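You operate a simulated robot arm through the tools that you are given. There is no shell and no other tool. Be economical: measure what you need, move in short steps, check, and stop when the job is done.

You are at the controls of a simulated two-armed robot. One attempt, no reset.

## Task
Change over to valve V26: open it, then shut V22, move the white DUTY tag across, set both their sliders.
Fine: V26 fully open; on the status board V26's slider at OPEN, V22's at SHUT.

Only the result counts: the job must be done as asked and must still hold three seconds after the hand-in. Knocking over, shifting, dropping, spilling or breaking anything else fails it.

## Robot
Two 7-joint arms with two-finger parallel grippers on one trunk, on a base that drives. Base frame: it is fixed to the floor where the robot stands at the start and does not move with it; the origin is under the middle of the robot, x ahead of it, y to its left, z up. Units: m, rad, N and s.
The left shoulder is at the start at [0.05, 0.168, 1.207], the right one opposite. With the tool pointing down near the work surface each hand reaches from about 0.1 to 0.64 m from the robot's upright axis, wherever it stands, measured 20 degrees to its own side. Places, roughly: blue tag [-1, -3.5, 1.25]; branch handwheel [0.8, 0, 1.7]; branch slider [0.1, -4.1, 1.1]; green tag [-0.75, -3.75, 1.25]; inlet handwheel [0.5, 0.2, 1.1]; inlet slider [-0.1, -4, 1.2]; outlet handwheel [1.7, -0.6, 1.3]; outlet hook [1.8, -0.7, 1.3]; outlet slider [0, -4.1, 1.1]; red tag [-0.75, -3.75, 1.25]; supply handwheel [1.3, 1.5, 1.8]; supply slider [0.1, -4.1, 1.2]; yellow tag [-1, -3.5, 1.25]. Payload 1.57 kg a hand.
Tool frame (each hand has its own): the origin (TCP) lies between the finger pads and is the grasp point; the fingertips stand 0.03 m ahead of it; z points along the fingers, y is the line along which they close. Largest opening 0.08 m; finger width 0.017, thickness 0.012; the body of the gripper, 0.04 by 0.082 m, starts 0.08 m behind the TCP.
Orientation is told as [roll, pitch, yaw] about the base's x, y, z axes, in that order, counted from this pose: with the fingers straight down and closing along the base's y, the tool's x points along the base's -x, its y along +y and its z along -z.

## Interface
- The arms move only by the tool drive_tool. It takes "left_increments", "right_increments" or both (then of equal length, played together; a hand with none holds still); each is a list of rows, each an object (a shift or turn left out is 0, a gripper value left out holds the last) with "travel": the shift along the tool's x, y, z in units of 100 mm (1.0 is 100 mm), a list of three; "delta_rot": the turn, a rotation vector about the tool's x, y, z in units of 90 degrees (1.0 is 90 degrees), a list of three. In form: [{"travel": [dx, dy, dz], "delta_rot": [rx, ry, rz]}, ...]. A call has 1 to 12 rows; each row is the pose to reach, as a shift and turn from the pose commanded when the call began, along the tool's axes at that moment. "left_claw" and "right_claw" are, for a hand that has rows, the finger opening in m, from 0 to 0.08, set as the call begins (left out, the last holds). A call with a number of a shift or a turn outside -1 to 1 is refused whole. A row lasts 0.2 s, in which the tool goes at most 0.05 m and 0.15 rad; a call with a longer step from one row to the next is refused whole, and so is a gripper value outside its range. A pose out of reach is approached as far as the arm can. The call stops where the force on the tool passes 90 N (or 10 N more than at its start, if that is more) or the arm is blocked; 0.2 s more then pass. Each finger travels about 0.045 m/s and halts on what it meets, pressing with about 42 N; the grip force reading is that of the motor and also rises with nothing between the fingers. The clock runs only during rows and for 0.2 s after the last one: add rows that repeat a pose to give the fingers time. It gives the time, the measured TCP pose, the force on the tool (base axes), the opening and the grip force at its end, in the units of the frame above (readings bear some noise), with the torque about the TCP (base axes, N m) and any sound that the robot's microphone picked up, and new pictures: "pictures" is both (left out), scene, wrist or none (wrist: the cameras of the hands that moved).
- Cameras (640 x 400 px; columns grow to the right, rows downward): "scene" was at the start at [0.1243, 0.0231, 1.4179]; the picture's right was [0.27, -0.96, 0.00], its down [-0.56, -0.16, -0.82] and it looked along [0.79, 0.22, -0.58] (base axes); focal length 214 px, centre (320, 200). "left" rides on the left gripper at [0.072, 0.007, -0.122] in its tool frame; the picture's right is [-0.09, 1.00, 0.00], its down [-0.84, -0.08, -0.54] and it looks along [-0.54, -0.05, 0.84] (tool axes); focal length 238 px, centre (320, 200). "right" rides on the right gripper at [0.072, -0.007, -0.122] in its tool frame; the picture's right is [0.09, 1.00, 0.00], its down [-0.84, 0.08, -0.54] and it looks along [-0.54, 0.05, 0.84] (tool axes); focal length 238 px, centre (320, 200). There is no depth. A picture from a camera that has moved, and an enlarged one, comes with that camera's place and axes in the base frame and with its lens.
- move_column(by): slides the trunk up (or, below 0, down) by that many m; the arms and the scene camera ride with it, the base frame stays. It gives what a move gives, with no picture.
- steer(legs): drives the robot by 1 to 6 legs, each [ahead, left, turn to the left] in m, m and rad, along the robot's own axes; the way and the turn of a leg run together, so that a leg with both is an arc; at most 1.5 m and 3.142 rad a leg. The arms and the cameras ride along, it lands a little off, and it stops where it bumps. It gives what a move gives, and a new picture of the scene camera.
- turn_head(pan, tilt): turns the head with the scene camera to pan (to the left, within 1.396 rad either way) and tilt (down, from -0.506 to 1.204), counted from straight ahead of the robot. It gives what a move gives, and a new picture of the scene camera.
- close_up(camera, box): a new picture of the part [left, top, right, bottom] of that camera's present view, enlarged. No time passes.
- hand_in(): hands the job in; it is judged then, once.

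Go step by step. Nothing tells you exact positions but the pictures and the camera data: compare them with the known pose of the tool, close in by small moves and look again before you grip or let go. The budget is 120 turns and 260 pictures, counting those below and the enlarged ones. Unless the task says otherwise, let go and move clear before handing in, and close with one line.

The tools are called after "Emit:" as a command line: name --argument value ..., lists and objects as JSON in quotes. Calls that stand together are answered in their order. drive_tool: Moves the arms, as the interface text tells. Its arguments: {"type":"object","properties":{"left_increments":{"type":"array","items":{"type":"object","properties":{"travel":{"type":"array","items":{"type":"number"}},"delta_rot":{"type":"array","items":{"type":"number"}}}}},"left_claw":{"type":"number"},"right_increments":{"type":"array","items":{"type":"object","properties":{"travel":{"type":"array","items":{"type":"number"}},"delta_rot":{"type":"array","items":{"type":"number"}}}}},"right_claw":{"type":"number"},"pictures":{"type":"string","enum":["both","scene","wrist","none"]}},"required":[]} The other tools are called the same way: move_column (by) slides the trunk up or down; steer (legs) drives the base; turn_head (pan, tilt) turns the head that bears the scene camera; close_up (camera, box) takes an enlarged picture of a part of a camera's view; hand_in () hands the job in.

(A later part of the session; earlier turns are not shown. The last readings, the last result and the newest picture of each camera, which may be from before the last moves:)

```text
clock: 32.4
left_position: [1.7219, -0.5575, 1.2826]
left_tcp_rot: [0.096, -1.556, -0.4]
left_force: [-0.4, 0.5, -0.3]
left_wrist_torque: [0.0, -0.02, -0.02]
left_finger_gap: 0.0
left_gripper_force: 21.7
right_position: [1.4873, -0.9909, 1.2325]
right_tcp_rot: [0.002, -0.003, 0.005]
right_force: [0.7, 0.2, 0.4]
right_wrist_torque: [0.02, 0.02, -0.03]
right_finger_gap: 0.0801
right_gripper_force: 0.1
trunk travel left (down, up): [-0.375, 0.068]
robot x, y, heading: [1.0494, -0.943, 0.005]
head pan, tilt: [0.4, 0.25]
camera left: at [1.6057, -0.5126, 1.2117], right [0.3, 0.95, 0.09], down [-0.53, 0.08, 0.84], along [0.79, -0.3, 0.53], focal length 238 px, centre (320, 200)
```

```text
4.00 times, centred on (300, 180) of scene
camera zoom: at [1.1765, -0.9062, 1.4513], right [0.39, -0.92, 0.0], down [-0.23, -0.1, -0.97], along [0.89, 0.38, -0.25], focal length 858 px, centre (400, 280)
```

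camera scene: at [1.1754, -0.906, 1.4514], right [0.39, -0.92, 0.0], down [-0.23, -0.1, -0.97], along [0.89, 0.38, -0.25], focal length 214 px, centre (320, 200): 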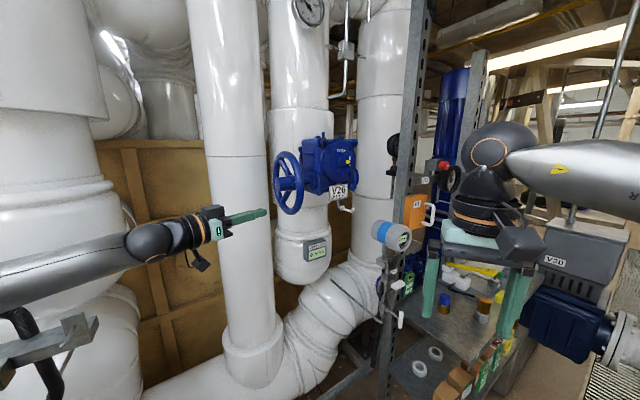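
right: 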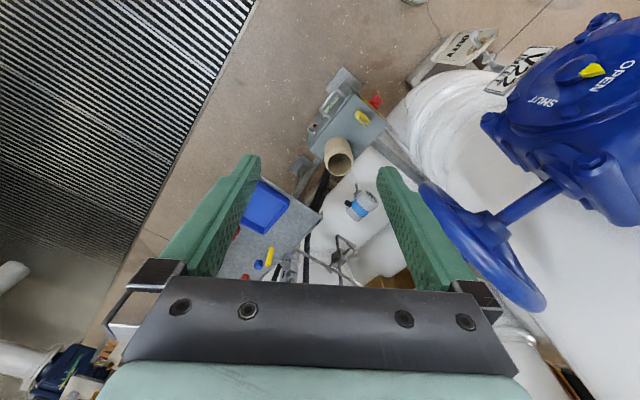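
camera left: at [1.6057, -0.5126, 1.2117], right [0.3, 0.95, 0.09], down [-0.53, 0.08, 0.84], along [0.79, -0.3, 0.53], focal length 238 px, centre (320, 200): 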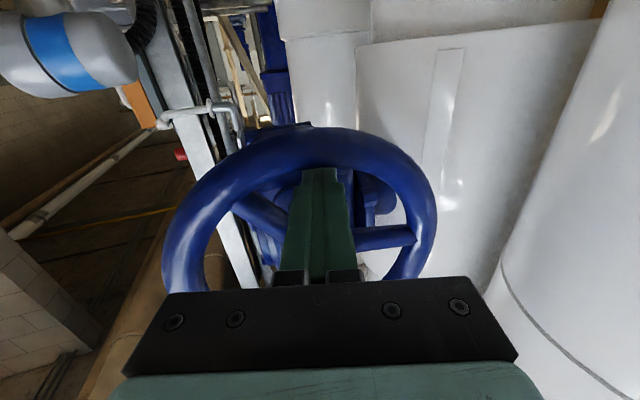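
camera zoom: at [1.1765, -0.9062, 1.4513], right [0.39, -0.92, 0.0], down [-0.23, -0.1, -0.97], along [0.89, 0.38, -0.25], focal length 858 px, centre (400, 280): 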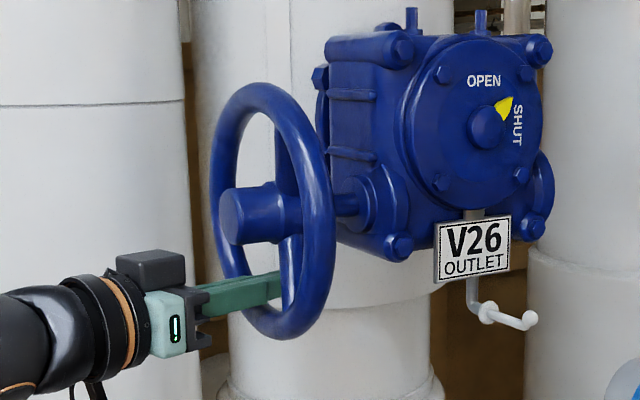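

The peg is in the gap below the lower-right spoke. I sweep it counter-clockwise up to the top.

Emit:
drive_tool --left_increments '[{"travel": [0.041, -0.185, -0.066]}, {"travel": [-0.031, -0.368, -0.131]}, {"travel": [-0.18, -0.505, -0.18]}, {"travel": [-0.375, -0.571, -0.204]}, {"travel": [-0.582, -0.551, -0.197]}, {"travel": [-0.761, -0.452, -0.161]}, {"travel": [-0.879, -0.291, -0.104]}, {"travel": [-0.914, -0.138, -0.049]}, {"travel": [-0.898, -0.005, -0.002]}]' --pictures "wrist"

Emit:
close_up --camera "scene" --box '[220, 130, 380, 230]'

```text
clock: 34.4
left_position: [1.7003, -0.592, 1.3703]
left_tcp_rot: [-0.022, -1.563, -0.273]
left_force: [-3.4, -2.4, 1.6]
left_wrist_torque: [0.03, -0.09, -0.03]
left_finger_gap: 0.0
left_gripper_force: 21.5
left hand out of reach, approached as far as the arm can: row 7, 8, 9
right_position: [1.4849, -0.9904, 1.233]
right_tcp_rot: [0.0, -0.001, 0.004]
right_force: [0.3, 0.3, 0.7]
right_wrist_torque: [-0.01, 0.04, -0.02]
right_finger_gap: 0.0801
right_gripper_force: 0.0
trunk travel left (down, up): [-0.375, 0.068]
robot x, y, heading: [1.0517, -0.9383, 0.002]
head pan, tilt: [0.4, 0.25]
camera left: at [1.5838, -0.5484, 1.2996], right [0.29, 0.95, 0.09], down [-0.53, 0.08, 0.84], along [0.79, -0.29, 0.53], focal length 238 px, centre (320, 200)
```

left: 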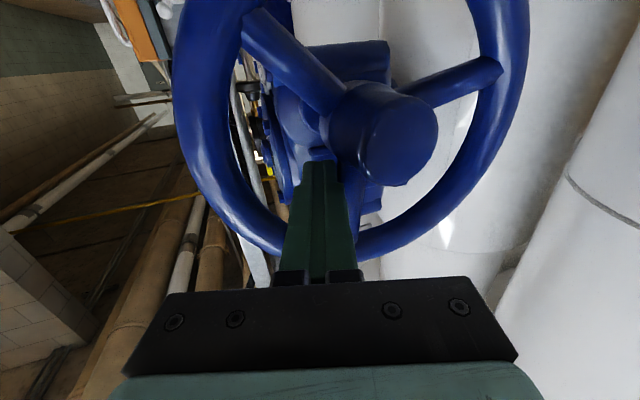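

```text
4.00 times, centred on (300, 180) of scene
camera zoom: at [1.175, -0.9061, 1.4516], right [0.39, -0.92, 0.0], down [-0.23, -0.1, -0.97], along [0.89, 0.38, -0.25], focal length 858 px, centre (400, 280)
```

zoom: 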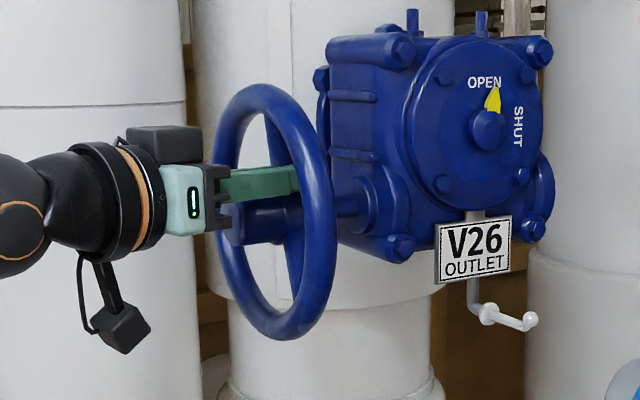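

The pointer is now close to OPEN. One more ratchet stroke: back out first.

Emit:
drive_tool --left_increments '[{"travel": [0, 0, -0.4]}, {"travel": [0, 0, -0.8]}, {"travel": [0, 0, -1.0]}]' --pictures "wrist"

Emit:
close_up --camera "scene" --box '[260, 130, 360, 192]'

```text
clock: 35.2
left_position: [1.6027, -0.5619, 1.3715]
left_tcp_rot: [-0.015, -1.559, -0.286]
left_force: [0.6, -1.1, -0.2]
left_wrist_torque: [0.04, -0.01, 0.01]
left_finger_gap: 0.0003
left_gripper_force: 21.0
right_position: [1.4867, -0.991, 1.2325]
right_tcp_rot: [0.0, -0.001, 0.006]
right_force: [-0.3, 0.3, 0.1]
right_wrist_torque: [0.0, 0.02, -0.02]
right_finger_gap: 0.08
right_gripper_force: 0.0
trunk travel left (down, up): [-0.375, 0.068]
robot x, y, heading: [1.051, -0.9423, 0.005]
head pan, tilt: [0.4, 0.25]
camera left: at [1.4863, -0.5168, 1.2999], right [0.3, 0.95, 0.09], down [-0.53, 0.09, 0.84], along [0.79, -0.3, 0.53], focal length 238 px, centre (320, 200)
```

left: 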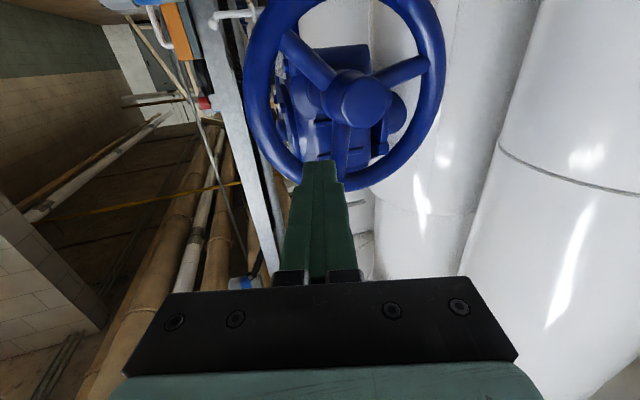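

```text
6.40 times, centred on (310, 161) of scene
camera zoom: at [1.1751, -0.9056, 1.4514], right [0.39, -0.92, 0.0], down [-0.23, -0.1, -0.97], along [0.89, 0.38, -0.25], focal length 1373 px, centre (384, 450)
```

zoom: 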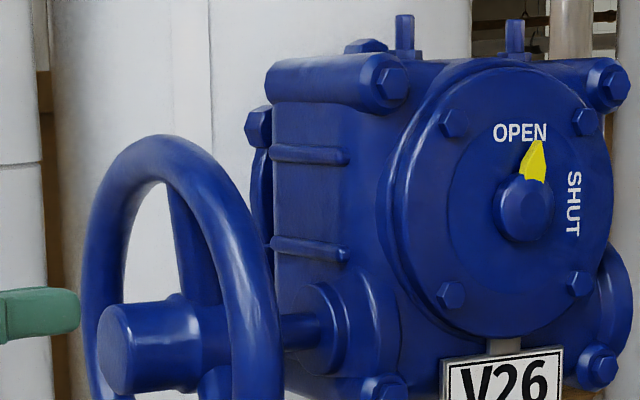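

Almost open (pointer ~70-75°). I go back to the bottom gap and insert.

Emit:
drive_tool --left_increments '[{"travel": [0.45, 0.05, 0]}, {"travel": [0.85, 0.15, 0]}, {"travel": [0.903, 0.316, 0.2]}, {"travel": [0.903, 0.316, 0.6]}, {"travel": [0.903, 0.316, 1.0]}]' --pictures "wrist"

```text
clock: 36.4
left_position: [1.7014, -0.5746, 1.2797]
left_tcp_rot: [0.012, -1.564, -0.307]
left_force: [0.8, 4.2, 5.0]
left_wrist_torque: [-0.05, -0.04, 0.02]
left_finger_gap: 0.0
left_gripper_force: 21.3
left hand out of reach, approached as far as the arm can: row 3, 4, 5
right_position: [1.4855, -0.9904, 1.2324]
right_tcp_rot: [-0.002, -0.003, 0.004]
right_force: [-0.6, -0.6, 0.7]
right_wrist_torque: [0.0, -0.04, 0.01]
right_finger_gap: 0.0798
right_gripper_force: 0.0
trunk travel left (down, up): [-0.375, 0.068]
robot x, y, heading: [1.0513, -0.9449, 0.008]
head pan, tilt: [0.4, 0.25]
camera left: at [1.586, -0.5313, 1.2082], right [0.29, 0.95, 0.09], down [-0.53, 0.08, 0.84], along [0.79, -0.29, 0.53], focal length 238 px, centre (320, 200)
```

left: 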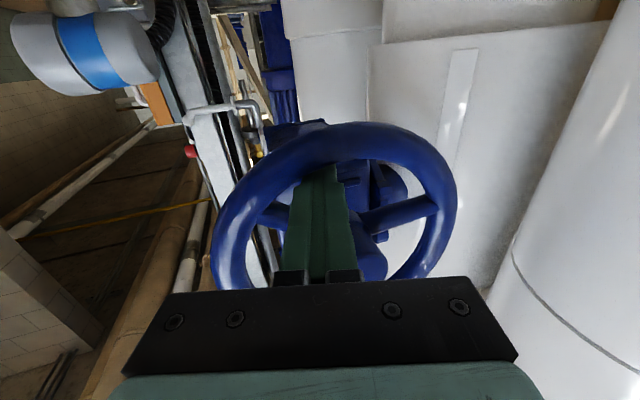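

The peg is in the gap just below the lower-right spoke. I sweep upward again until the stop or a force limit.

Emit:
drive_tool --left_increments '[{"travel": [-0.103, -0.161, -0.03]}, {"travel": [-0.264, -0.278, -0.05]}, {"travel": [-0.463, -0.319, -0.064]}, {"travel": [-0.662, -0.278, -0.05]}, {"travel": [-0.823, -0.161, -0.01]}, {"travel": [-0.917, 0.008, 0.05]}]' --pictures "wrist"

Emit:
close_up --camera "scene" --box '[260, 130, 360, 192]'

Emit:
close_up --camera "scene" --box '[290, 220, 350, 270]'

```text
clock: 37.8
left_position: [1.7003, -0.5972, 1.3232]
left_tcp_rot: [-0.312, -1.469, -0.04]
left_force: [-44.4, -14.4, -63.3]
left_wrist_torque: [0.08, 1.81, -0.48]
left_finger_gap: 0.0
left_gripper_force: 21.2
right_position: [1.4848, -0.991, 1.2335]
right_tcp_rot: [0.0, -0.001, 0.005]
right_force: [-0.9, -0.4, -0.6]
right_wrist_torque: [0.01, 0.0, 0.0]
right_finger_gap: 0.0801
right_gripper_force: 0.0
trunk travel left (down, up): [-0.375, 0.068]
robot x, y, heading: [1.0467, -0.9379, 0.009]
head pan, tilt: [0.4, 0.25]
camera left: at [1.5809, -0.5469, 1.263], right [0.35, 0.93, 0.06], down [-0.45, 0.11, 0.89], along [0.82, -0.34, 0.46], focal length 238 px, centre (320, 200)
```

left: 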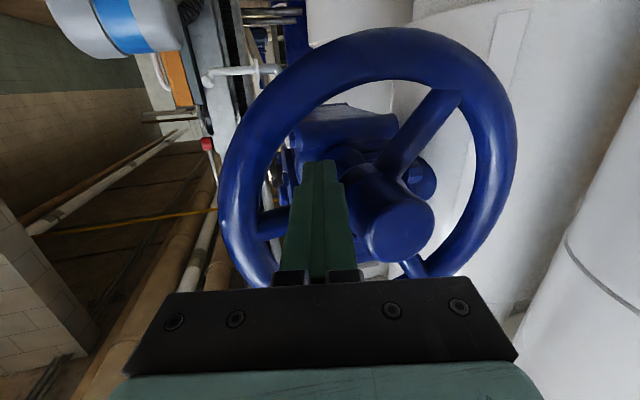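

```text
6.40 times, centred on (310, 161) of scene
camera zoom: at [1.1747, -0.9045, 1.4511], right [0.39, -0.92, 0.0], down [-0.23, -0.1, -0.97], along [0.89, 0.38, -0.25], focal length 1373 px, centre (384, 450)
```

zoom: 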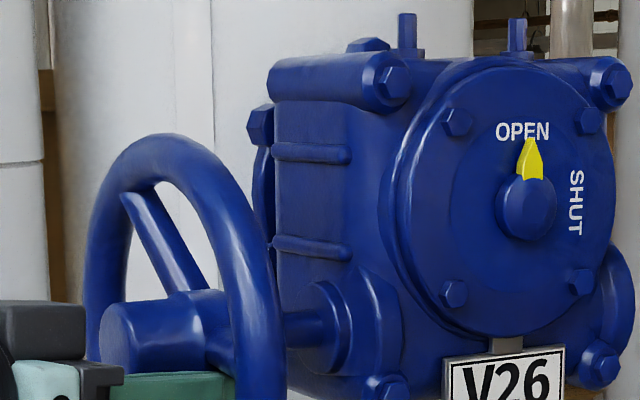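

```text
8.00 times, centred on (320, 245) of scene
camera zoom: at [1.1747, -0.9045, 1.4511], right [0.39, -0.92, 0.0], down [-0.23, -0.1, -0.97], along [0.89, 0.38, -0.25], focal length 1716 px, centre (320, -160)
```

zoom: 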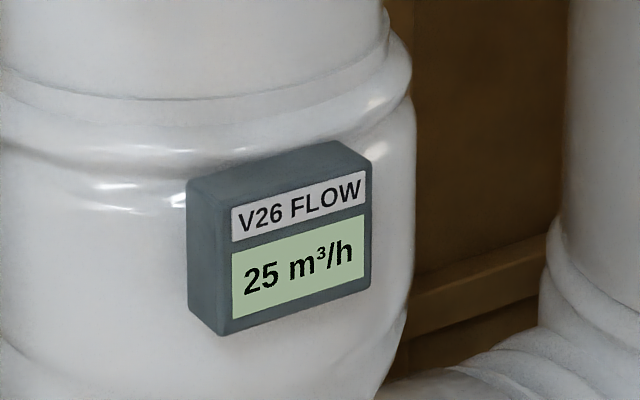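

The wheel hit its hard stop (63 N), the pointer stands at OPEN and flow reads 25: V26 is fully open. I back out and return to clear space.

Emit:
drive_tool --left_increments '[{"travel": [0.12, 0, 0], "delta_rot": [0, 0.06, 0]}, {"travel": [0.1, 0, -0.4], "delta_rot": [0, 0.06, 0]}, {"travel": [0.08, 0, -0.8], "delta_rot": [0, 0.06, 0]}, {"travel": [0.0, -0.1, -1.0], "delta_rot": [0, 0.06, 0]}]' --pictures "none"

Emit:
close_up --camera "scene" --box '[240, 120, 400, 220]'

```text
clock: 38.8
left_position: [1.6099, -0.5558, 1.3694]
left_tcp_rot: [-0.003, -1.462, -0.296]
left_force: [0.9, 0.3, -0.5]
left_wrist_torque: [0.02, 0.01, 0.05]
left_finger_gap: 0.0
left_gripper_force: 21.5
right_position: [1.4892, -0.9923, 1.2323]
right_tcp_rot: [0.002, 0.001, 0.006]
right_force: [-0.2, -0.6, 0.3]
right_wrist_torque: [0.03, 0.06, -0.02]
right_finger_gap: 0.0801
right_gripper_force: 0.2
trunk travel left (down, up): [-0.375, 0.068]
robot x, y, heading: [1.0524, -0.9409, 0.01]
head pan, tilt: [0.4, 0.25]
```

```text
4.00 times, centred on (320, 170) of scene
camera zoom: at [1.1785, -0.9072, 1.4516], right [0.4, -0.92, 0.0], down [-0.23, -0.1, -0.97], along [0.89, 0.38, -0.25], focal length 858 px, centre (320, 320)
```

zoom: 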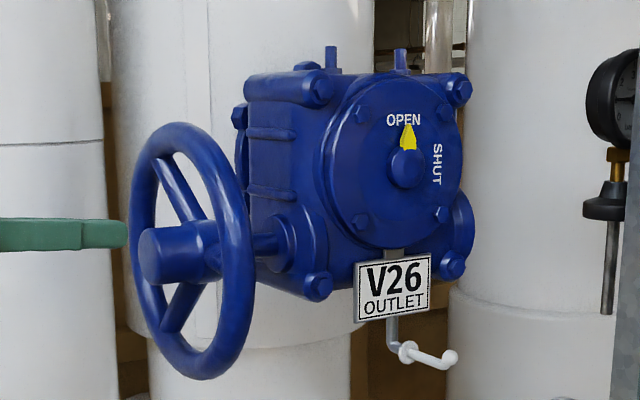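

V26 stands at OPEN, and I have the J-hook: washer near (1.832, -0.705, 1.25), tip near (1.807, -0.749, 1.257). Now I tuck the left hand and level the right hand (for V22), then drive back.

Emit:
drive_tool --left_increments '[{"travel": [0, -0.03, -0.1]}, {"travel": [0, -0.06, -0.2]}, {"travel": [0, -0.09, -0.3]}, {"travel": [0, -0.12, -0.4]}, {"travel": [0, -0.15, -0.5]}, {"travel": [0, -0.18, -0.6]}, {"travel": [0, -0.21, -0.7]}, {"travel": [0, -0.24, -0.8]}, {"travel": [0, -0.27, -0.9]}, {"travel": [0, -0.3, -1.0]}, {"travel": [0, -0.33, -1.0]}, {"travel": [0, -0.35, -1.0]}]' --right_increments '[{"travel": [0, -0.08, 0], "delta_rot": [0, -0.0833, 0]}, {"travel": [0, -0.16, 0], "delta_rot": [0, -0.1667, 0]}, {"travel": [0, -0.25, 0], "delta_rot": [0, -0.25, 0]}, {"travel": [0, -0.33, 0], "delta_rot": [0, -0.3333, 0]}, {"travel": [0, -0.41, 0], "delta_rot": [0, -0.4167, 0]}, {"travel": [0, -0.5, 0], "delta_rot": [0, -0.5, 0]}, {"travel": [0, -0.58, 0], "delta_rot": [0, -0.5833, 0]}, {"travel": [0, -0.66, 0], "delta_rot": [0, -0.6667, 0]}, {"travel": [0, -0.75, 0], "delta_rot": [0, -0.75, 0]}, {"travel": [0, -0.83, 0], "delta_rot": [0, -0.8333, 0]}, {"travel": [0, -0.91, 0], "delta_rot": [0, -0.9167, 0]}, {"travel": [0, -1.0, 0], "delta_rot": [0, -1, 0]}]' --right_claw 0.0 --pictures "scene"

```text
clock: 41.4
left_position: [1.5027, -0.5589, 1.3825]
left_tcp_rot: [0.004, -1.462, -0.306]
left_force: [0.1, 0.8, -0.4]
left_wrist_torque: [0.02, -0.03, -0.01]
left_finger_gap: 0.0
left_gripper_force: 21.9
right_position: [1.5055, -1.0782, 1.2359]
right_tcp_rot: [0.134, -1.564, -0.127]
right_force: [-1.1, 0.1, 0.9]
right_wrist_torque: [0.02, 0.03, 0.0]
right_finger_gap: 0.0
right_gripper_force: 21.3
right hand out of reach, approached as far as the arm can: row 11, 12
trunk travel left (down, up): [-0.375, 0.068]
robot x, y, heading: [1.0484, -0.9417, 0.003]
head pan, tilt: [0.4, 0.25]
camera scene: at [1.1745, -0.9049, 1.4515], right [0.39, -0.92, 0.0], down [-0.23, -0.1, -0.97], along [0.89, 0.38, -0.25], focal length 214 px, centre (320, 200)
```

scene: 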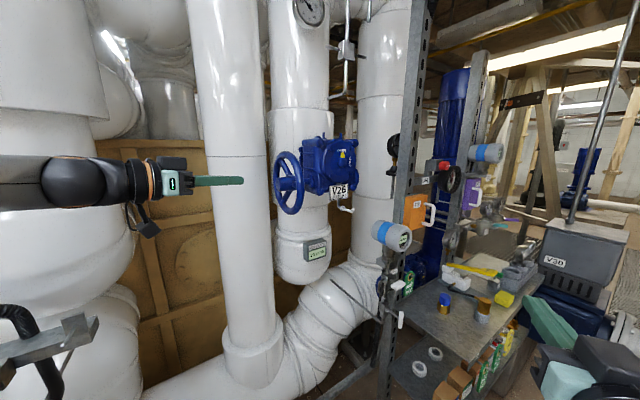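

Both hands point ahead and clear. I drive back along the aisle and turn toward V22 on its wheel side.

Emit:
steer --legs '[[-0.4, 0.0, 0], [-0.65, 0.3, 0], [0.0, 0.0, 1.3]]'

Emit:
turn_head --pan -0.3 --tilt 0.5

```text
clock: 50.6
left_position: [-0.2497, -0.1125, 1.3816]
left_tcp_rot: [0.01, -1.464, 0.96]
left_force: [0.2, 0.3, 0.2]
left_wrist_torque: [-0.02, 0.0, -0.05]
left_finger_gap: 0.0
left_gripper_force: 21.2
right_position: [0.2483, -0.2601, 1.237]
right_tcp_rot: [0.024, -1.56, 1.257]
right_force: [-0.1, -0.3, -0.7]
right_wrist_torque: [-0.01, -0.02, 0.02]
right_finger_gap: 0.0001
right_gripper_force: 21.2
trunk travel left (down, up): [-0.375, 0.068]
robot x, y, heading: [-0.0149, -0.6588, 1.28]
head pan, tilt: [0.4, 0.25]
camera scene: at [-0.0155, -0.5266, 1.4514], right [0.99, 0.11, 0.0], down [0.03, -0.25, -0.97], along [-0.11, 0.96, -0.25], focal length 214 px, centre (320, 200)
```

scene: 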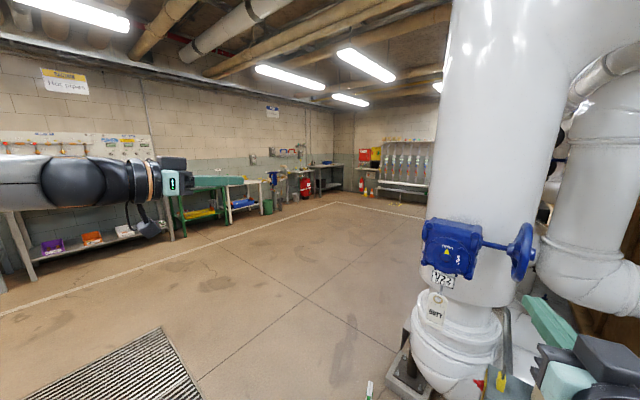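

```text
clock: 51.7
left_position: [-0.2504, -0.1127, 1.3818]
left_tcp_rot: [0.009, -1.464, 0.963]
left_force: [0.0, -0.5, 0.0]
left_wrist_torque: [-0.02, 0.0, -0.02]
left_finger_gap: 0.0003
left_gripper_force: 21.7
right_position: [0.249, -0.2601, 1.2357]
right_tcp_rot: [0.037, -1.559, 1.247]
right_force: [0.1, 0.0, 0.3]
right_wrist_torque: [-0.01, 0.01, 0.02]
right_finger_gap: 0.0
right_gripper_force: 21.3
trunk travel left (down, up): [-0.375, 0.068]
robot x, y, heading: [-0.0146, -0.654, 1.287]
head pan, tilt: [-0.3, 0.499]
camera scene: at [0.0454, -0.5437, 1.4283], right [0.83, -0.56, 0.0], down [-0.27, -0.4, -0.88], along [0.49, 0.73, -0.48], focal length 214 px, centre (320, 200)
```

scene: 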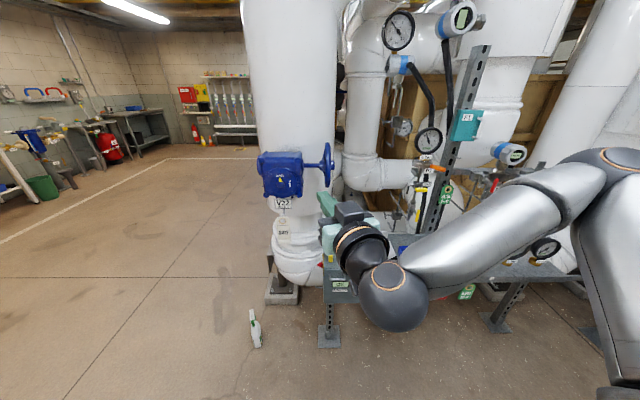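

V22's wheel triangulates to about (0.544, 0.147, 1.13), with its shaft pointing (0.54, -0.84). I drive forward to bring the right hand within reach.

Emit:
steer --legs '[[0.25, 0.05, 0.02]]'

Emit:
drive_tool --right_increments '[{"travel": [0.2, 0, 0], "delta_rot": [-0.08, 0, 0]}, {"travel": [0.4, 0, 0], "delta_rot": [-0.16, 0, 0]}, {"travel": [0.6, 0, 0], "delta_rot": [-0.24, 0, 0]}, {"travel": [0.8, 0, 0], "delta_rot": [-0.28, 0, 0]}]'

```text
clock: 53.5
left_position: [-0.2371, 0.1427, 1.3802]
left_tcp_rot: [0.008, -1.461, 0.98]
left_force: [0.5, -0.3, -0.6]
left_wrist_torque: [-0.01, -0.01, 0.03]
left_finger_gap: 0.0
left_gripper_force: 20.8
right_position: [0.264, 0.0022, 1.2357]
right_tcp_rot: [0.017, -1.56, 1.284]
right_force: [-0.7, -0.3, 0.1]
right_wrist_torque: [0.0, -0.01, -0.03]
right_finger_gap: 0.0
right_gripper_force: 21.6
trunk travel left (down, up): [-0.375, 0.068]
robot x, y, heading: [0.0065, -0.3988, 1.301]
head pan, tilt: [-0.3, 0.499]
camera scene: at [0.0657, -0.2835, 1.4282], right [0.84, -0.54, 0.0], down [-0.26, -0.4, -0.88], along [0.48, 0.74, -0.48], focal length 214 px, centre (320, 200)
```

scene: 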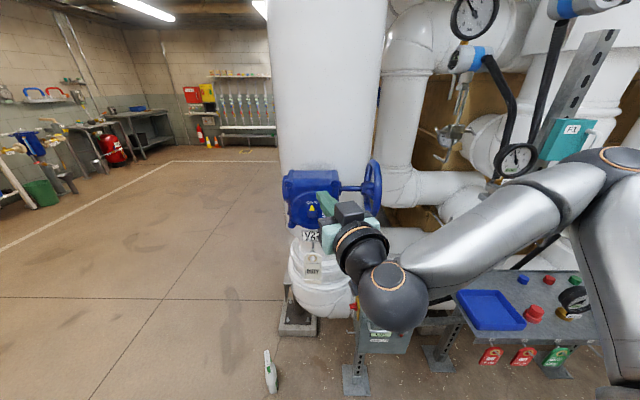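

```text
clock: 54.6
left_position: [-0.2364, 0.142, 1.3809]
left_tcp_rot: [0.01, -1.462, 0.978]
left_force: [-0.1, -0.5, -0.9]
left_wrist_torque: [0.03, -0.04, 0.0]
left_finger_gap: 0.0
left_gripper_force: 21.1
right_position: [0.1706, 0.0027, 1.2396]
right_tcp_rot: [1.888, -1.284, -0.273]
right_force: [0.1, 0.0, 0.2]
right_wrist_torque: [0.03, -0.01, -0.02]
right_finger_gap: 0.0
right_gripper_force: 20.6
right hand out of reach, approached as far as the arm can: row 1, 2, 3, 4
trunk travel left (down, up): [-0.375, 0.068]
robot x, y, heading: [0.0065, -0.3984, 1.305]
head pan, tilt: [-0.3, 0.499]
stopped in row 4 (right hand): the arm was blocked; the commanded pose is now the measured one
camera scene: at [0.0653, -0.2839, 1.4284], right [0.85, -0.53, 0.0], down [-0.25, -0.4, -0.88], along [0.47, 0.74, -0.48], focal length 214 px, centre (320, 200)
camera right: at [0.1591, -0.1131, 1.1588], right [-0.98, -0.05, 0.18], down [0.17, -0.61, 0.78], along [0.07, 0.79, 0.61], focal length 238 px, centre (320, 200)
```

scene: 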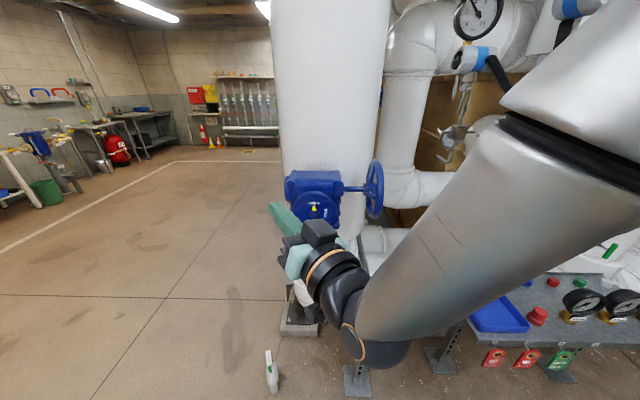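
right: 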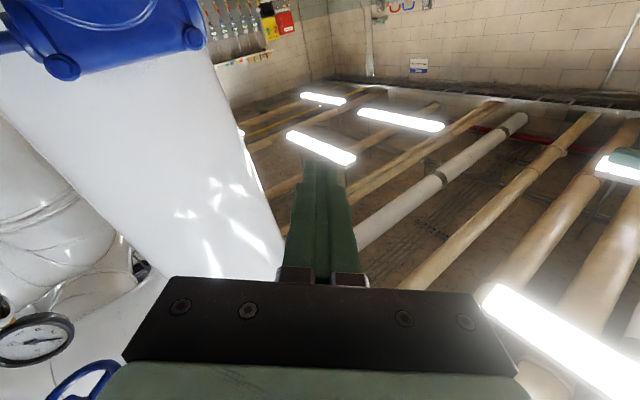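

The right arm was too folded there and drifted left and tilted. I level the tool again while moving it to the right (base +x), away from V22's dial.

Emit:
drive_tool --right_increments '[{"travel": [-0.07, -0.25, 0], "delta_rot": [0, 0.015, -0.05]}, {"travel": [-0.14, -0.5, 0], "delta_rot": [0, 0.03, -0.1]}, {"travel": [-0.2, -0.75, 0], "delta_rot": [0, 0.045, -0.15]}, {"travel": [-0.27, -1.0, 0], "delta_rot": [0, 0.058, -0.174]}]'

```text
clock: 55.6
left_position: [-0.2344, 0.1411, 1.3822]
left_tcp_rot: [0.028, -1.461, 0.963]
left_force: [0.3, -0.7, 0.6]
left_wrist_torque: [-0.03, 0.0, 0.03]
left_finger_gap: 0.0002
left_gripper_force: 21.9
right_position: [0.2536, -0.0046, 1.2934]
right_tcp_rot: [0.076, -1.552, 1.534]
right_force: [-0.5, 0.6, 0.7]
right_wrist_torque: [0.0, 0.02, -0.01]
right_finger_gap: 0.0
right_gripper_force: 21.6
right hand out of reach, approached as far as the arm can: row 1, 2, 3, 4
trunk travel left (down, up): [-0.375, 0.068]
robot x, y, heading: [0.0078, -0.4009, 1.295]
head pan, tilt: [-0.3, 0.499]
camera scene: at [0.068, -0.2846, 1.4282], right [0.84, -0.54, 0.0], down [-0.26, -0.4, -0.88], along [0.47, 0.74, -0.48], focal length 214 px, centre (320, 200)
camera right: at [0.2635, -0.1292, 1.2235], right [-1.0, -0.04, -0.09], down [-0.06, -0.53, 0.85], along [-0.08, 0.85, 0.52], focal length 238 px, centre (320, 200)
```

scene: 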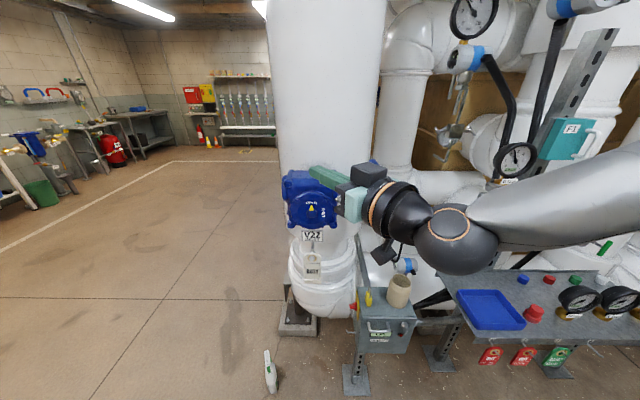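
right: 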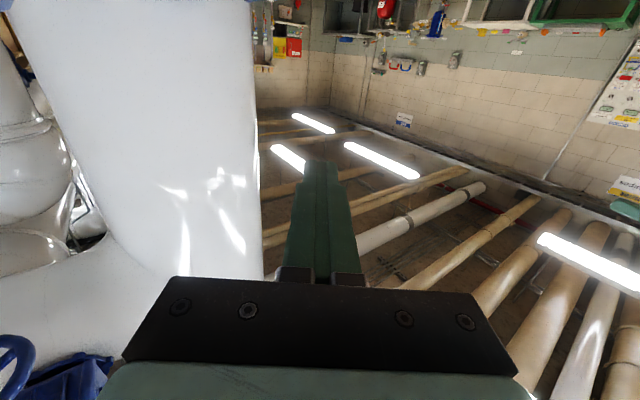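

The right hand is level again, pointing +y at (0.25, 0, 1.29). I continue toward the wheel: right and down.

Emit:
drive_tool --right_increments '[{"travel": [0.1, -0.3, 0]}, {"travel": [0.2, -0.6, 0]}, {"travel": [0.35, -0.8, 0]}, {"travel": [0.5, -1.0, 0]}]' --pictures "none"

Emit:
drive_tool --right_increments '[{"travel": [0.1, -0.3, 0], "delta_rot": [-0.02, 0, 0]}, {"travel": [0.2, -0.6, 0], "delta_rot": [-0.04, 0, 0]}, {"travel": [0.35, -0.8, 0], "delta_rot": [-0.06, 0, 0]}, {"travel": [0.5, -1.0, 0], "delta_rot": [-0.08, 0, 0]}]'

```text
clock: 56.6
left_position: [-0.2384, 0.1405, 1.3811]
left_tcp_rot: [0.005, -1.463, 0.984]
left_force: [-0.8, 0.1, -0.2]
left_wrist_torque: [-0.03, 0.03, -0.03]
left_finger_gap: 0.0
left_gripper_force: 21.3
right_position: [0.3561, -0.0001, 1.2525]
right_tcp_rot: [-2.485, -1.544, -2.18]
right_force: [-0.4, 0.5, -9.0]
right_wrist_torque: [0.86, 0.03, 0.05]
right_finger_gap: 0.0
right_gripper_force: 21.6
trunk travel left (down, up): [-0.375, 0.068]
robot x, y, heading: [0.0052, -0.3967, 1.292]
head pan, tilt: [-0.3, 0.499]
```

```text
clock: 57.8
left_position: [-0.2374, 0.1422, 1.3814]
left_tcp_rot: [0.01, -1.463, 0.982]
left_force: [-0.1, 0.8, 0.6]
left_wrist_torque: [0.0, 0.02, -0.01]
left_finger_gap: 0.0
left_gripper_force: 21.4
right_position: [0.456, 0.0031, 1.2576]
right_tcp_rot: [-2.677, -1.429, -1.861]
right_force: [0.1, 0.2, -0.6]
right_wrist_torque: [-0.01, -0.02, 0.03]
right_finger_gap: 0.0001
right_gripper_force: 21.4
trunk travel left (down, up): [-0.375, 0.068]
robot x, y, heading: [0.0062, -0.3972, 1.299]
head pan, tilt: [-0.3, 0.499]
stopped in row 4 (right hand): the arm was blocked; the commanded pose is now the measured one
camera scene: at [0.0663, -0.2838, 1.4282], right [0.84, -0.54, 0.0], down [-0.26, -0.4, -0.88], along [0.47, 0.74, -0.48], focal length 214 px, centre (320, 200)
camera right: at [0.4857, -0.1054, 1.1713], right [-0.98, -0.15, -0.16], down [-0.02, -0.66, 0.75], along [-0.22, 0.74, 0.64], focal length 238 px, centre (320, 200)
```

scene: 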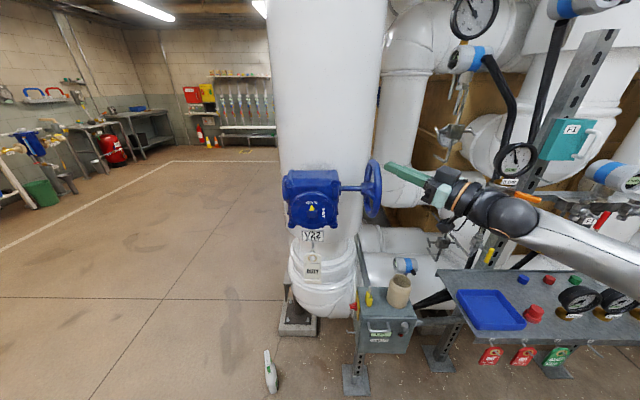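
right: 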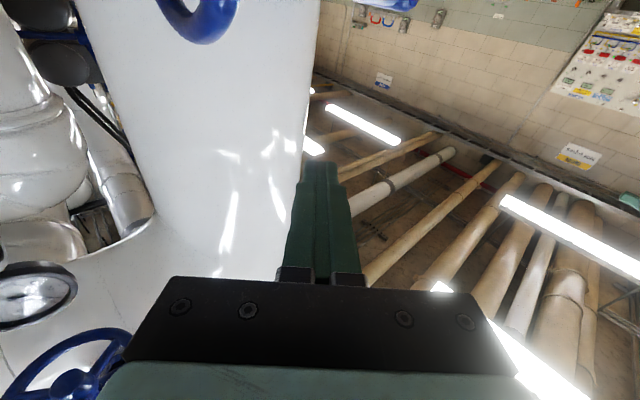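

The arm runs into joint limits when lowered this way; lowering the trunk instead reproduces the geometry that worked at V26. I slide down 0.12 and look.

Emit:
move_column --by -0.12

Emit:
drive_tool --right_increments '[{"travel": [0, -0.3, 0], "delta_rot": [0, 0.03, 0.01]}, {"travel": [0, -0.6, 0], "delta_rot": [0, 0.06, 0.02]}, {"travel": [0, -0.85, 0], "delta_rot": [0, 0.085, 0.04]}]'

```text
clock: 59.3
left_position: [-0.2383, 0.143, 1.26]
left_tcp_rot: [0.01, -1.462, 0.98]
left_force: [-0.4, 0.8, 0.0]
left_wrist_torque: [0.03, -0.05, 0.0]
left_finger_gap: 0.0
left_gripper_force: 21.3
right_position: [0.4558, 0.0023, 1.1371]
right_tcp_rot: [-2.671, -1.428, -1.869]
right_force: [0.4, -0.3, -0.2]
right_wrist_torque: [0.02, -0.03, 0.03]
right_finger_gap: 0.0
right_gripper_force: 20.8
trunk travel left (down, up): [-0.255, 0.188]
robot x, y, heading: [0.0071, -0.3971, 1.298]
head pan, tilt: [-0.3, 0.499]
```

```text
clock: 60.1
left_position: [-0.2372, 0.1415, 1.2614]
left_tcp_rot: [0.016, -1.463, 0.976]
left_force: [0.3, 0.1, 0.1]
left_wrist_torque: [-0.01, 0.02, 0.0]
left_finger_gap: 0.0003
left_gripper_force: 21.0
right_position: [0.5397, 0.0175, 1.1424]
right_tcp_rot: [-0.531, -1.566, 2.273]
right_force: [0.9, -0.9, 0.4]
right_wrist_torque: [-0.11, -0.04, 0.01]
right_finger_gap: 0.0001
right_gripper_force: 20.9
right hand out of reach, approached as far as the arm can: row 1, 2
trunk travel left (down, up): [-0.255, 0.188]
robot x, y, heading: [0.0048, -0.3994, 1.298]
head pan, tilt: [-0.3, 0.499]
camera scene: at [0.0662, -0.285, 1.3083], right [0.84, -0.54, 0.0], down [-0.26, -0.4, -0.88], along [0.47, 0.74, -0.48], focal length 214 px, centre (320, 200)
camera right: at [0.5665, -0.1014, 1.072], right [-0.98, -0.17, -0.09], down [0.01, -0.54, 0.84], along [-0.2, 0.82, 0.54], focal length 238 px, centre (320, 200)
```

scene: 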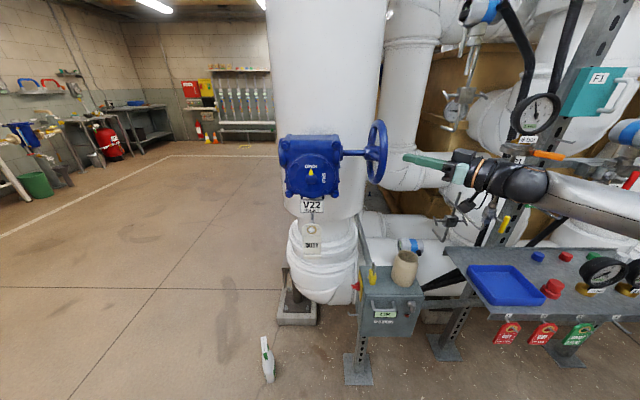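
right: 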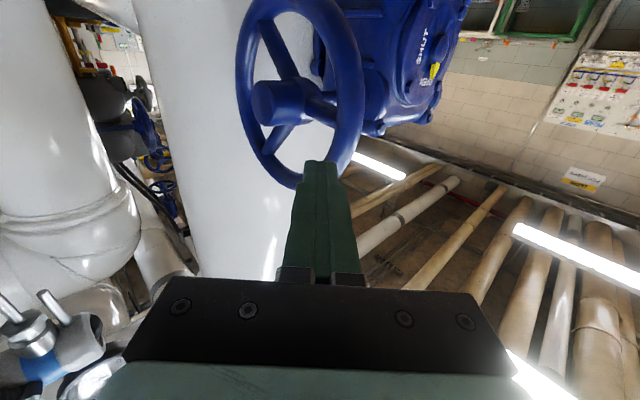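

Now the hand is level, pointing at the wheel; the wrist view puts V22's wheel centre at (0.539, 0.147, 1.112) with spokes as V26 had (mirrored). I move to the lower near gap.

Emit:
drive_tool --right_increments '[{"travel": [0.35, -0.02, 0]}, {"travel": [0.708, -0.035, 0.15]}, {"travel": [0.708, -0.035, 0.5]}, {"travel": [0.708, -0.035, 0.8]}]'

```text
clock: 61.1
left_position: [-0.2324, 0.1389, 1.2631]
left_tcp_rot: [0.049, -1.461, 0.936]
left_force: [0.1, 0.4, 0.3]
left_wrist_torque: [0.01, -0.05, -0.02]
left_finger_gap: 0.0
left_gripper_force: 21.0
right_position: [0.5422, 0.0935, 1.0777]
right_tcp_rot: [2.78, -1.563, -1.059]
right_force: [34.5, -29.9, 15.0]
right_wrist_torque: [0.18, -0.02, -0.77]
right_finger_gap: 0.0
right_gripper_force: 21.2
trunk travel left (down, up): [-0.255, 0.188]
robot x, y, heading: [0.0081, -0.3976, 1.3]
head pan, tilt: [-0.3, 0.499]
camera scene: at [0.0698, -0.2875, 1.3086], right [0.84, -0.54, 0.0], down [-0.26, -0.4, -0.88], along [0.48, 0.74, -0.48], focal length 214 px, centre (320, 200)
camera right: at [0.5651, -0.0269, 1.0049], right [-0.98, -0.15, -0.09], down [0.01, -0.55, 0.83], along [-0.17, 0.82, 0.55], focal length 238 px, centre (320, 200)
```

scene: 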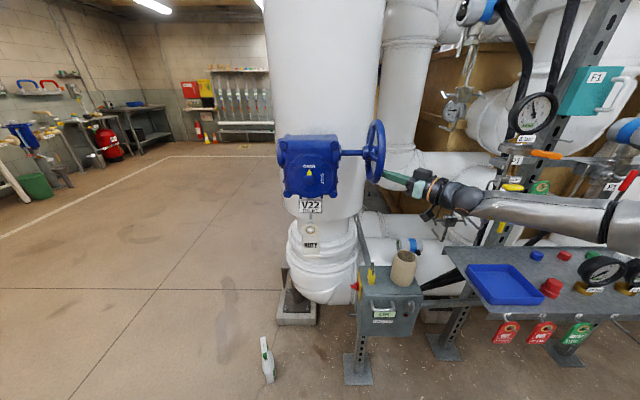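
right: 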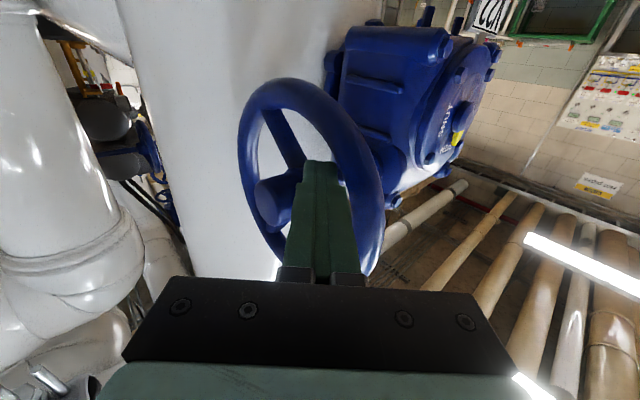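

The fingertip is touching the near rim; it needs to go about 1.7 cm further to the right (+x). I back off, shift, and re-advance.

Emit:
drive_tool --right_increments '[{"travel": [0, 0, -0.35]}, {"travel": [0, -0.25, -0.35]}, {"travel": [0, -0.25, 0.0]}]' --pictures "wrist"

```text
clock: 61.9
left_position: [-0.2372, 0.1417, 1.2615]
left_tcp_rot: [0.01, -1.463, 0.977]
left_force: [-0.2, -0.4, 0.0]
left_wrist_torque: [0.01, -0.01, 0.02]
left_finger_gap: 0.0
left_gripper_force: 21.5
right_position: [0.5498, 0.1036, 1.0676]
right_tcp_rot: [-0.102, -1.563, 1.847]
right_force: [1.6, 0.8, 0.5]
right_wrist_torque: [0.04, -0.01, -0.04]
right_finger_gap: 0.0
right_gripper_force: 21.2
trunk travel left (down, up): [-0.255, 0.188]
robot x, y, heading: [0.0054, -0.4005, 1.301]
head pan, tilt: [-0.3, 0.499]
camera right: at [0.5759, -0.0167, 0.9966], right [-0.98, -0.17, -0.09], down [0.02, -0.54, 0.84], along [-0.2, 0.82, 0.53], focal length 238 px, centre (320, 200)
```

right: 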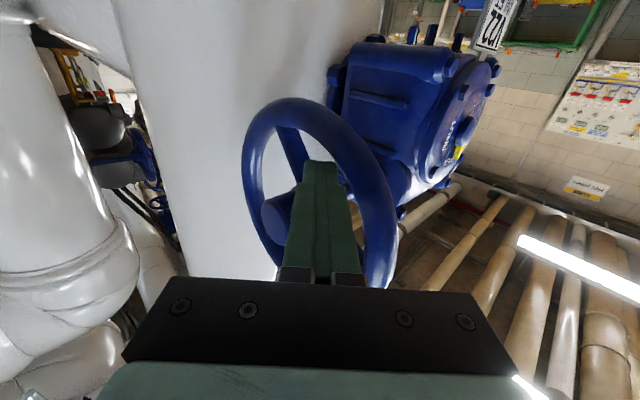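

The tip now lines up with the middle of the gap and there's no contact. I advance.

Emit:
drive_tool --right_increments '[{"travel": [0, 0, 0.2]}, {"travel": [0, 0, 0.4]}]' --pictures "wrist"

Emit:
close_up --camera "scene" --box '[270, 100, 470, 225]'

```text
clock: 62.5
left_position: [-0.2358, 0.1414, 1.2614]
left_tcp_rot: [0.015, -1.463, 0.973]
left_force: [0.5, 0.0, 1.2]
left_wrist_torque: [-0.01, 0.01, 0.0]
left_finger_gap: 0.0003
left_gripper_force: 21.4
right_position: [0.5471, 0.1401, 1.0707]
right_tcp_rot: [-0.135, -1.565, 1.876]
right_force: [0.3, -7.1, 0.2]
right_wrist_torque: [0.07, 0.03, -0.07]
right_finger_gap: 0.0002
right_gripper_force: 21.2
trunk travel left (down, up): [-0.255, 0.188]
robot x, y, heading: [0.0077, -0.3956, 1.301]
head pan, tilt: [-0.3, 0.499]
camera right: at [0.5734, 0.0201, 1.0002], right [-0.98, -0.17, -0.09], down [0.01, -0.54, 0.84], along [-0.19, 0.82, 0.53], focal length 238 px, centre (320, 200)
```

right: 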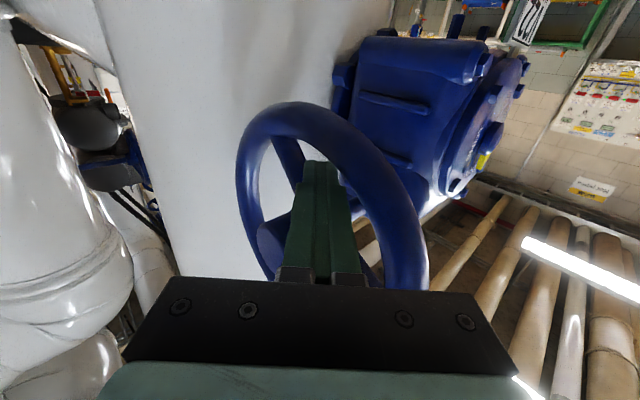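

```text
3.20 times, centred on (370, 162) of scene
camera zoom: at [0.0659, -0.2855, 1.3084], right [0.84, -0.54, 0.0], down [-0.26, -0.4, -0.88], along [0.48, 0.74, -0.48], focal length 686 px, centre (160, 320)
```

zoom: 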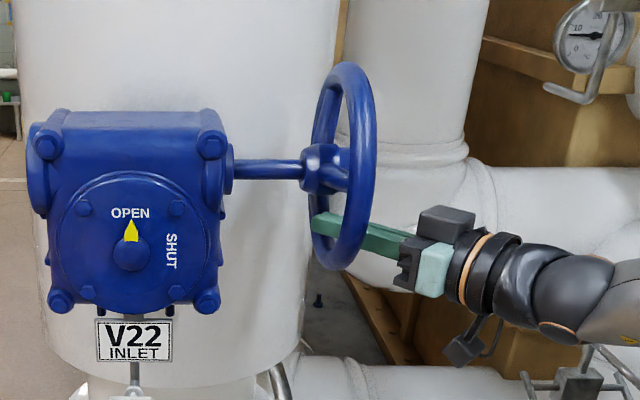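

The fingers poke through the lower part of V22's wheel. I sweep clockwise (bottom → near side → top).

Emit:
drive_tool --right_increments '[{"travel": [0.047, 0.209, 0.013]}, {"travel": [-0.058, 0.324, 0.015]}, {"travel": [-0.199, 0.4, -0.017]}, {"travel": [-0.36, 0.425, -0.027]}, {"travel": [-0.521, 0.4, -0.017]}, {"travel": [-0.662, 0.324, 0.015]}, {"travel": [-0.767, 0.209, 0.063]}, {"travel": [-0.823, 0.068, 0.122]}]' --pictures "wrist"

Emit:
close_up --camera "scene" --box '[270, 100, 470, 225]'

```text
clock: 64.2
left_position: [-0.2395, 0.1429, 1.2609]
left_tcp_rot: [-0.003, -1.46, 0.997]
left_force: [0.6, 0.0, -1.0]
left_wrist_torque: [0.01, -0.02, 0.01]
left_finger_gap: 0.0001
left_gripper_force: 21.8
right_position: [0.5361, 0.1381, 1.0943]
right_tcp_rot: [0.067, -1.456, 1.655]
right_force: [1.5, -4.5, -7.7]
right_wrist_torque: [-0.21, -0.04, -0.13]
right_finger_gap: 0.0
right_gripper_force: 21.5
trunk travel left (down, up): [-0.255, 0.188]
robot x, y, heading: [0.0059, -0.401, 1.301]
head pan, tilt: [-0.3, 0.499]
stopped in row 8 (right hand): the force on the tool passed its limit at 101 N (the readings are from after the stop); the commanded pose is now the measured one
camera right: at [0.5601, 0.0099, 1.036], right [-0.98, -0.16, -0.08], down [0.0, -0.45, 0.89], along [-0.18, 0.88, 0.44], focal length 238 px, centre (320, 200)
```

right: 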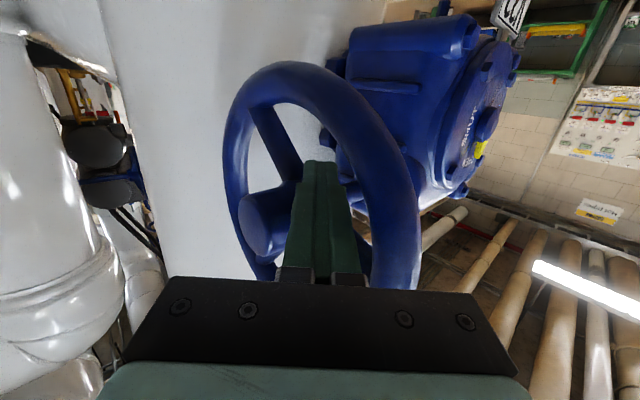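

```text
3.20 times, centred on (370, 162) of scene
camera zoom: at [0.0643, -0.2839, 1.3092], right [0.84, -0.54, 0.0], down [-0.26, -0.4, -0.88], along [0.47, 0.74, -0.48], focal length 686 px, centre (160, 320)
```

zoom: 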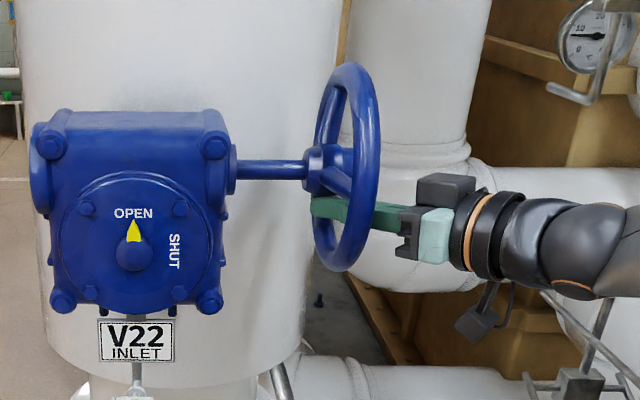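

The wheel did not move clockwise – it acts like an end stop, so V22 may close counter-clockwise. I back out and will try pushing the near spoke downward from above.

Emit:
drive_tool --right_increments '[{"travel": [0.1, 0, 0], "delta_rot": [0, 0.07, 0]}, {"travel": [0.1, 0, -0.4], "delta_rot": [0, 0.07, 0]}, {"travel": [0.0, 0.1, -0.8], "delta_rot": [0, 0.07, 0]}, {"travel": [-0.2, 0.1, -1.0], "delta_rot": [0, 0.07, 0]}]' --pictures "wrist"

Emit:
close_up --camera "right" --box '[200, 0, 460, 200]'

```text
clock: 65.2
left_position: [-0.2392, 0.1406, 1.2619]
left_tcp_rot: [0.005, -1.463, 0.985]
left_force: [0.7, -0.1, -0.3]
left_wrist_torque: [0.03, -0.03, -0.02]
left_finger_gap: 0.0
left_gripper_force: 21.5
right_position: [0.5392, 0.0366, 1.1266]
right_tcp_rot: [0.025, -1.356, 1.698]
right_force: [-0.2, 0.2, 0.0]
right_wrist_torque: [0.02, 0.0, -0.01]
right_finger_gap: 0.0
right_gripper_force: 21.3
trunk travel left (down, up): [-0.255, 0.188]
robot x, y, heading: [0.0028, -0.3994, 1.296]
head pan, tilt: [-0.3, 0.499]
camera right: at [0.5645, -0.0951, 1.0825], right [-0.98, -0.17, -0.08], down [-0.02, -0.36, 0.93], along [-0.19, 0.92, 0.35], focal length 238 px, centre (320, 200)
```

right: 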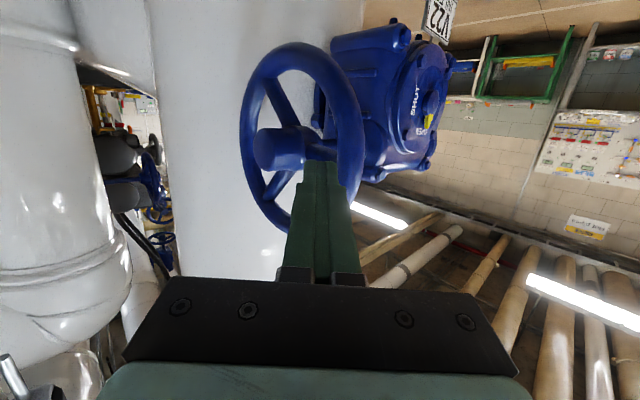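

```text
2.00 times, centred on (330, 100) of right
camera zoom: at [0.5645, -0.0951, 1.0825], right [-0.98, -0.17, -0.08], down [-0.02, -0.36, 0.93], along [-0.19, 0.92, 0.35], focal length 477 px, centre (300, 400)
```

zoom: 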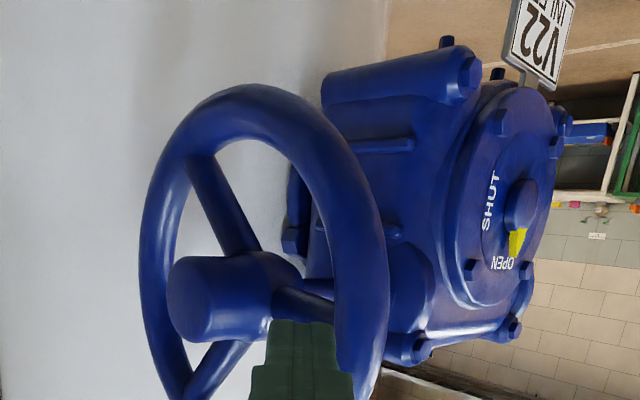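

I had the tilt sign reversed; I level the hand (tip up) and line up with the upper near gap (centre about (0.540, 0.150, 1.118)).

Emit:
drive_tool --right_increments '[{"travel": [-0.2, 0, 0], "delta_rot": [0, -0.07, 0]}, {"travel": [-0.4, 0, 0.1], "delta_rot": [0, -0.135, 0]}, {"travel": [-0.44, 0.014, 0.45], "delta_rot": [0, -0.135, 0]}]' --pictures "wrist"

```text
clock: 66.0
left_position: [-0.2337, 0.1319, 1.2662]
left_tcp_rot: [0.076, -1.468, 0.909]
left_force: [-0.1, -0.5, -0.1]
left_wrist_torque: [-0.01, 0.02, 0.01]
left_finger_gap: 0.0001
left_gripper_force: 21.2
right_position: [0.5428, 0.0789, 1.1753]
right_tcp_rot: [2.828, -1.54, -1.121]
right_force: [26.9, -52.3, 24.1]
right_wrist_torque: [1.04, 0.61, -0.07]
right_finger_gap: 0.0
right_gripper_force: 21.0
trunk travel left (down, up): [-0.255, 0.188]
robot x, y, heading: [0.0092, -0.4013, 1.296]
head pan, tilt: [-0.3, 0.499]
camera right: at [0.5645, -0.0399, 1.0995], right [-0.99, -0.13, -0.08], down [0.01, -0.57, 0.82], along [-0.16, 0.81, 0.56], focal length 238 px, centre (320, 200)
```

right: 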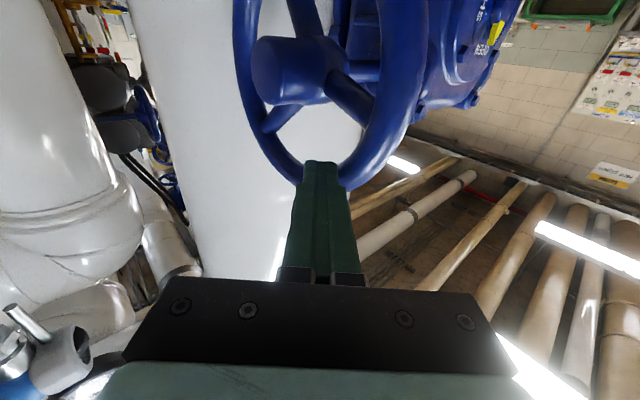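

The tip touches the upper rim; I back off, lower 2.5 cm and shift slightly right.

Emit:
drive_tool --right_increments '[{"travel": [0, 0, -0.4]}, {"travel": [0.26, -0.1, -0.4]}, {"travel": [0.26, -0.1, -0.2]}]' --pictures "wrist"

```text
clock: 66.8
left_position: [-0.2401, 0.1417, 1.2605]
left_tcp_rot: [0.003, -1.462, 0.988]
left_force: [0.3, -0.1, 0.4]
left_wrist_torque: [0.02, 0.0, 0.02]
left_finger_gap: 0.0002
left_gripper_force: 21.1
right_position: [0.5421, 0.0749, 1.1337]
right_tcp_rot: [1.087, -1.566, 0.639]
right_force: [-0.4, 0.7, 0.1]
right_wrist_torque: [0.0, 0.0, -0.01]
right_finger_gap: 0.0
right_gripper_force: 21.4
trunk travel left (down, up): [-0.255, 0.188]
robot x, y, heading: [0.0022, -0.3971, 1.303]
head pan, tilt: [-0.3, 0.499]
camera right: at [0.5656, -0.045, 1.0628], right [-0.98, -0.16, -0.09], down [0.01, -0.54, 0.84], along [-0.18, 0.82, 0.54], focal length 238 px, centre (320, 200)
```

right: 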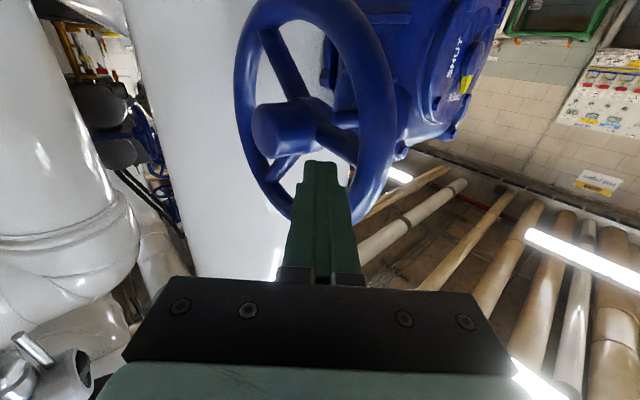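

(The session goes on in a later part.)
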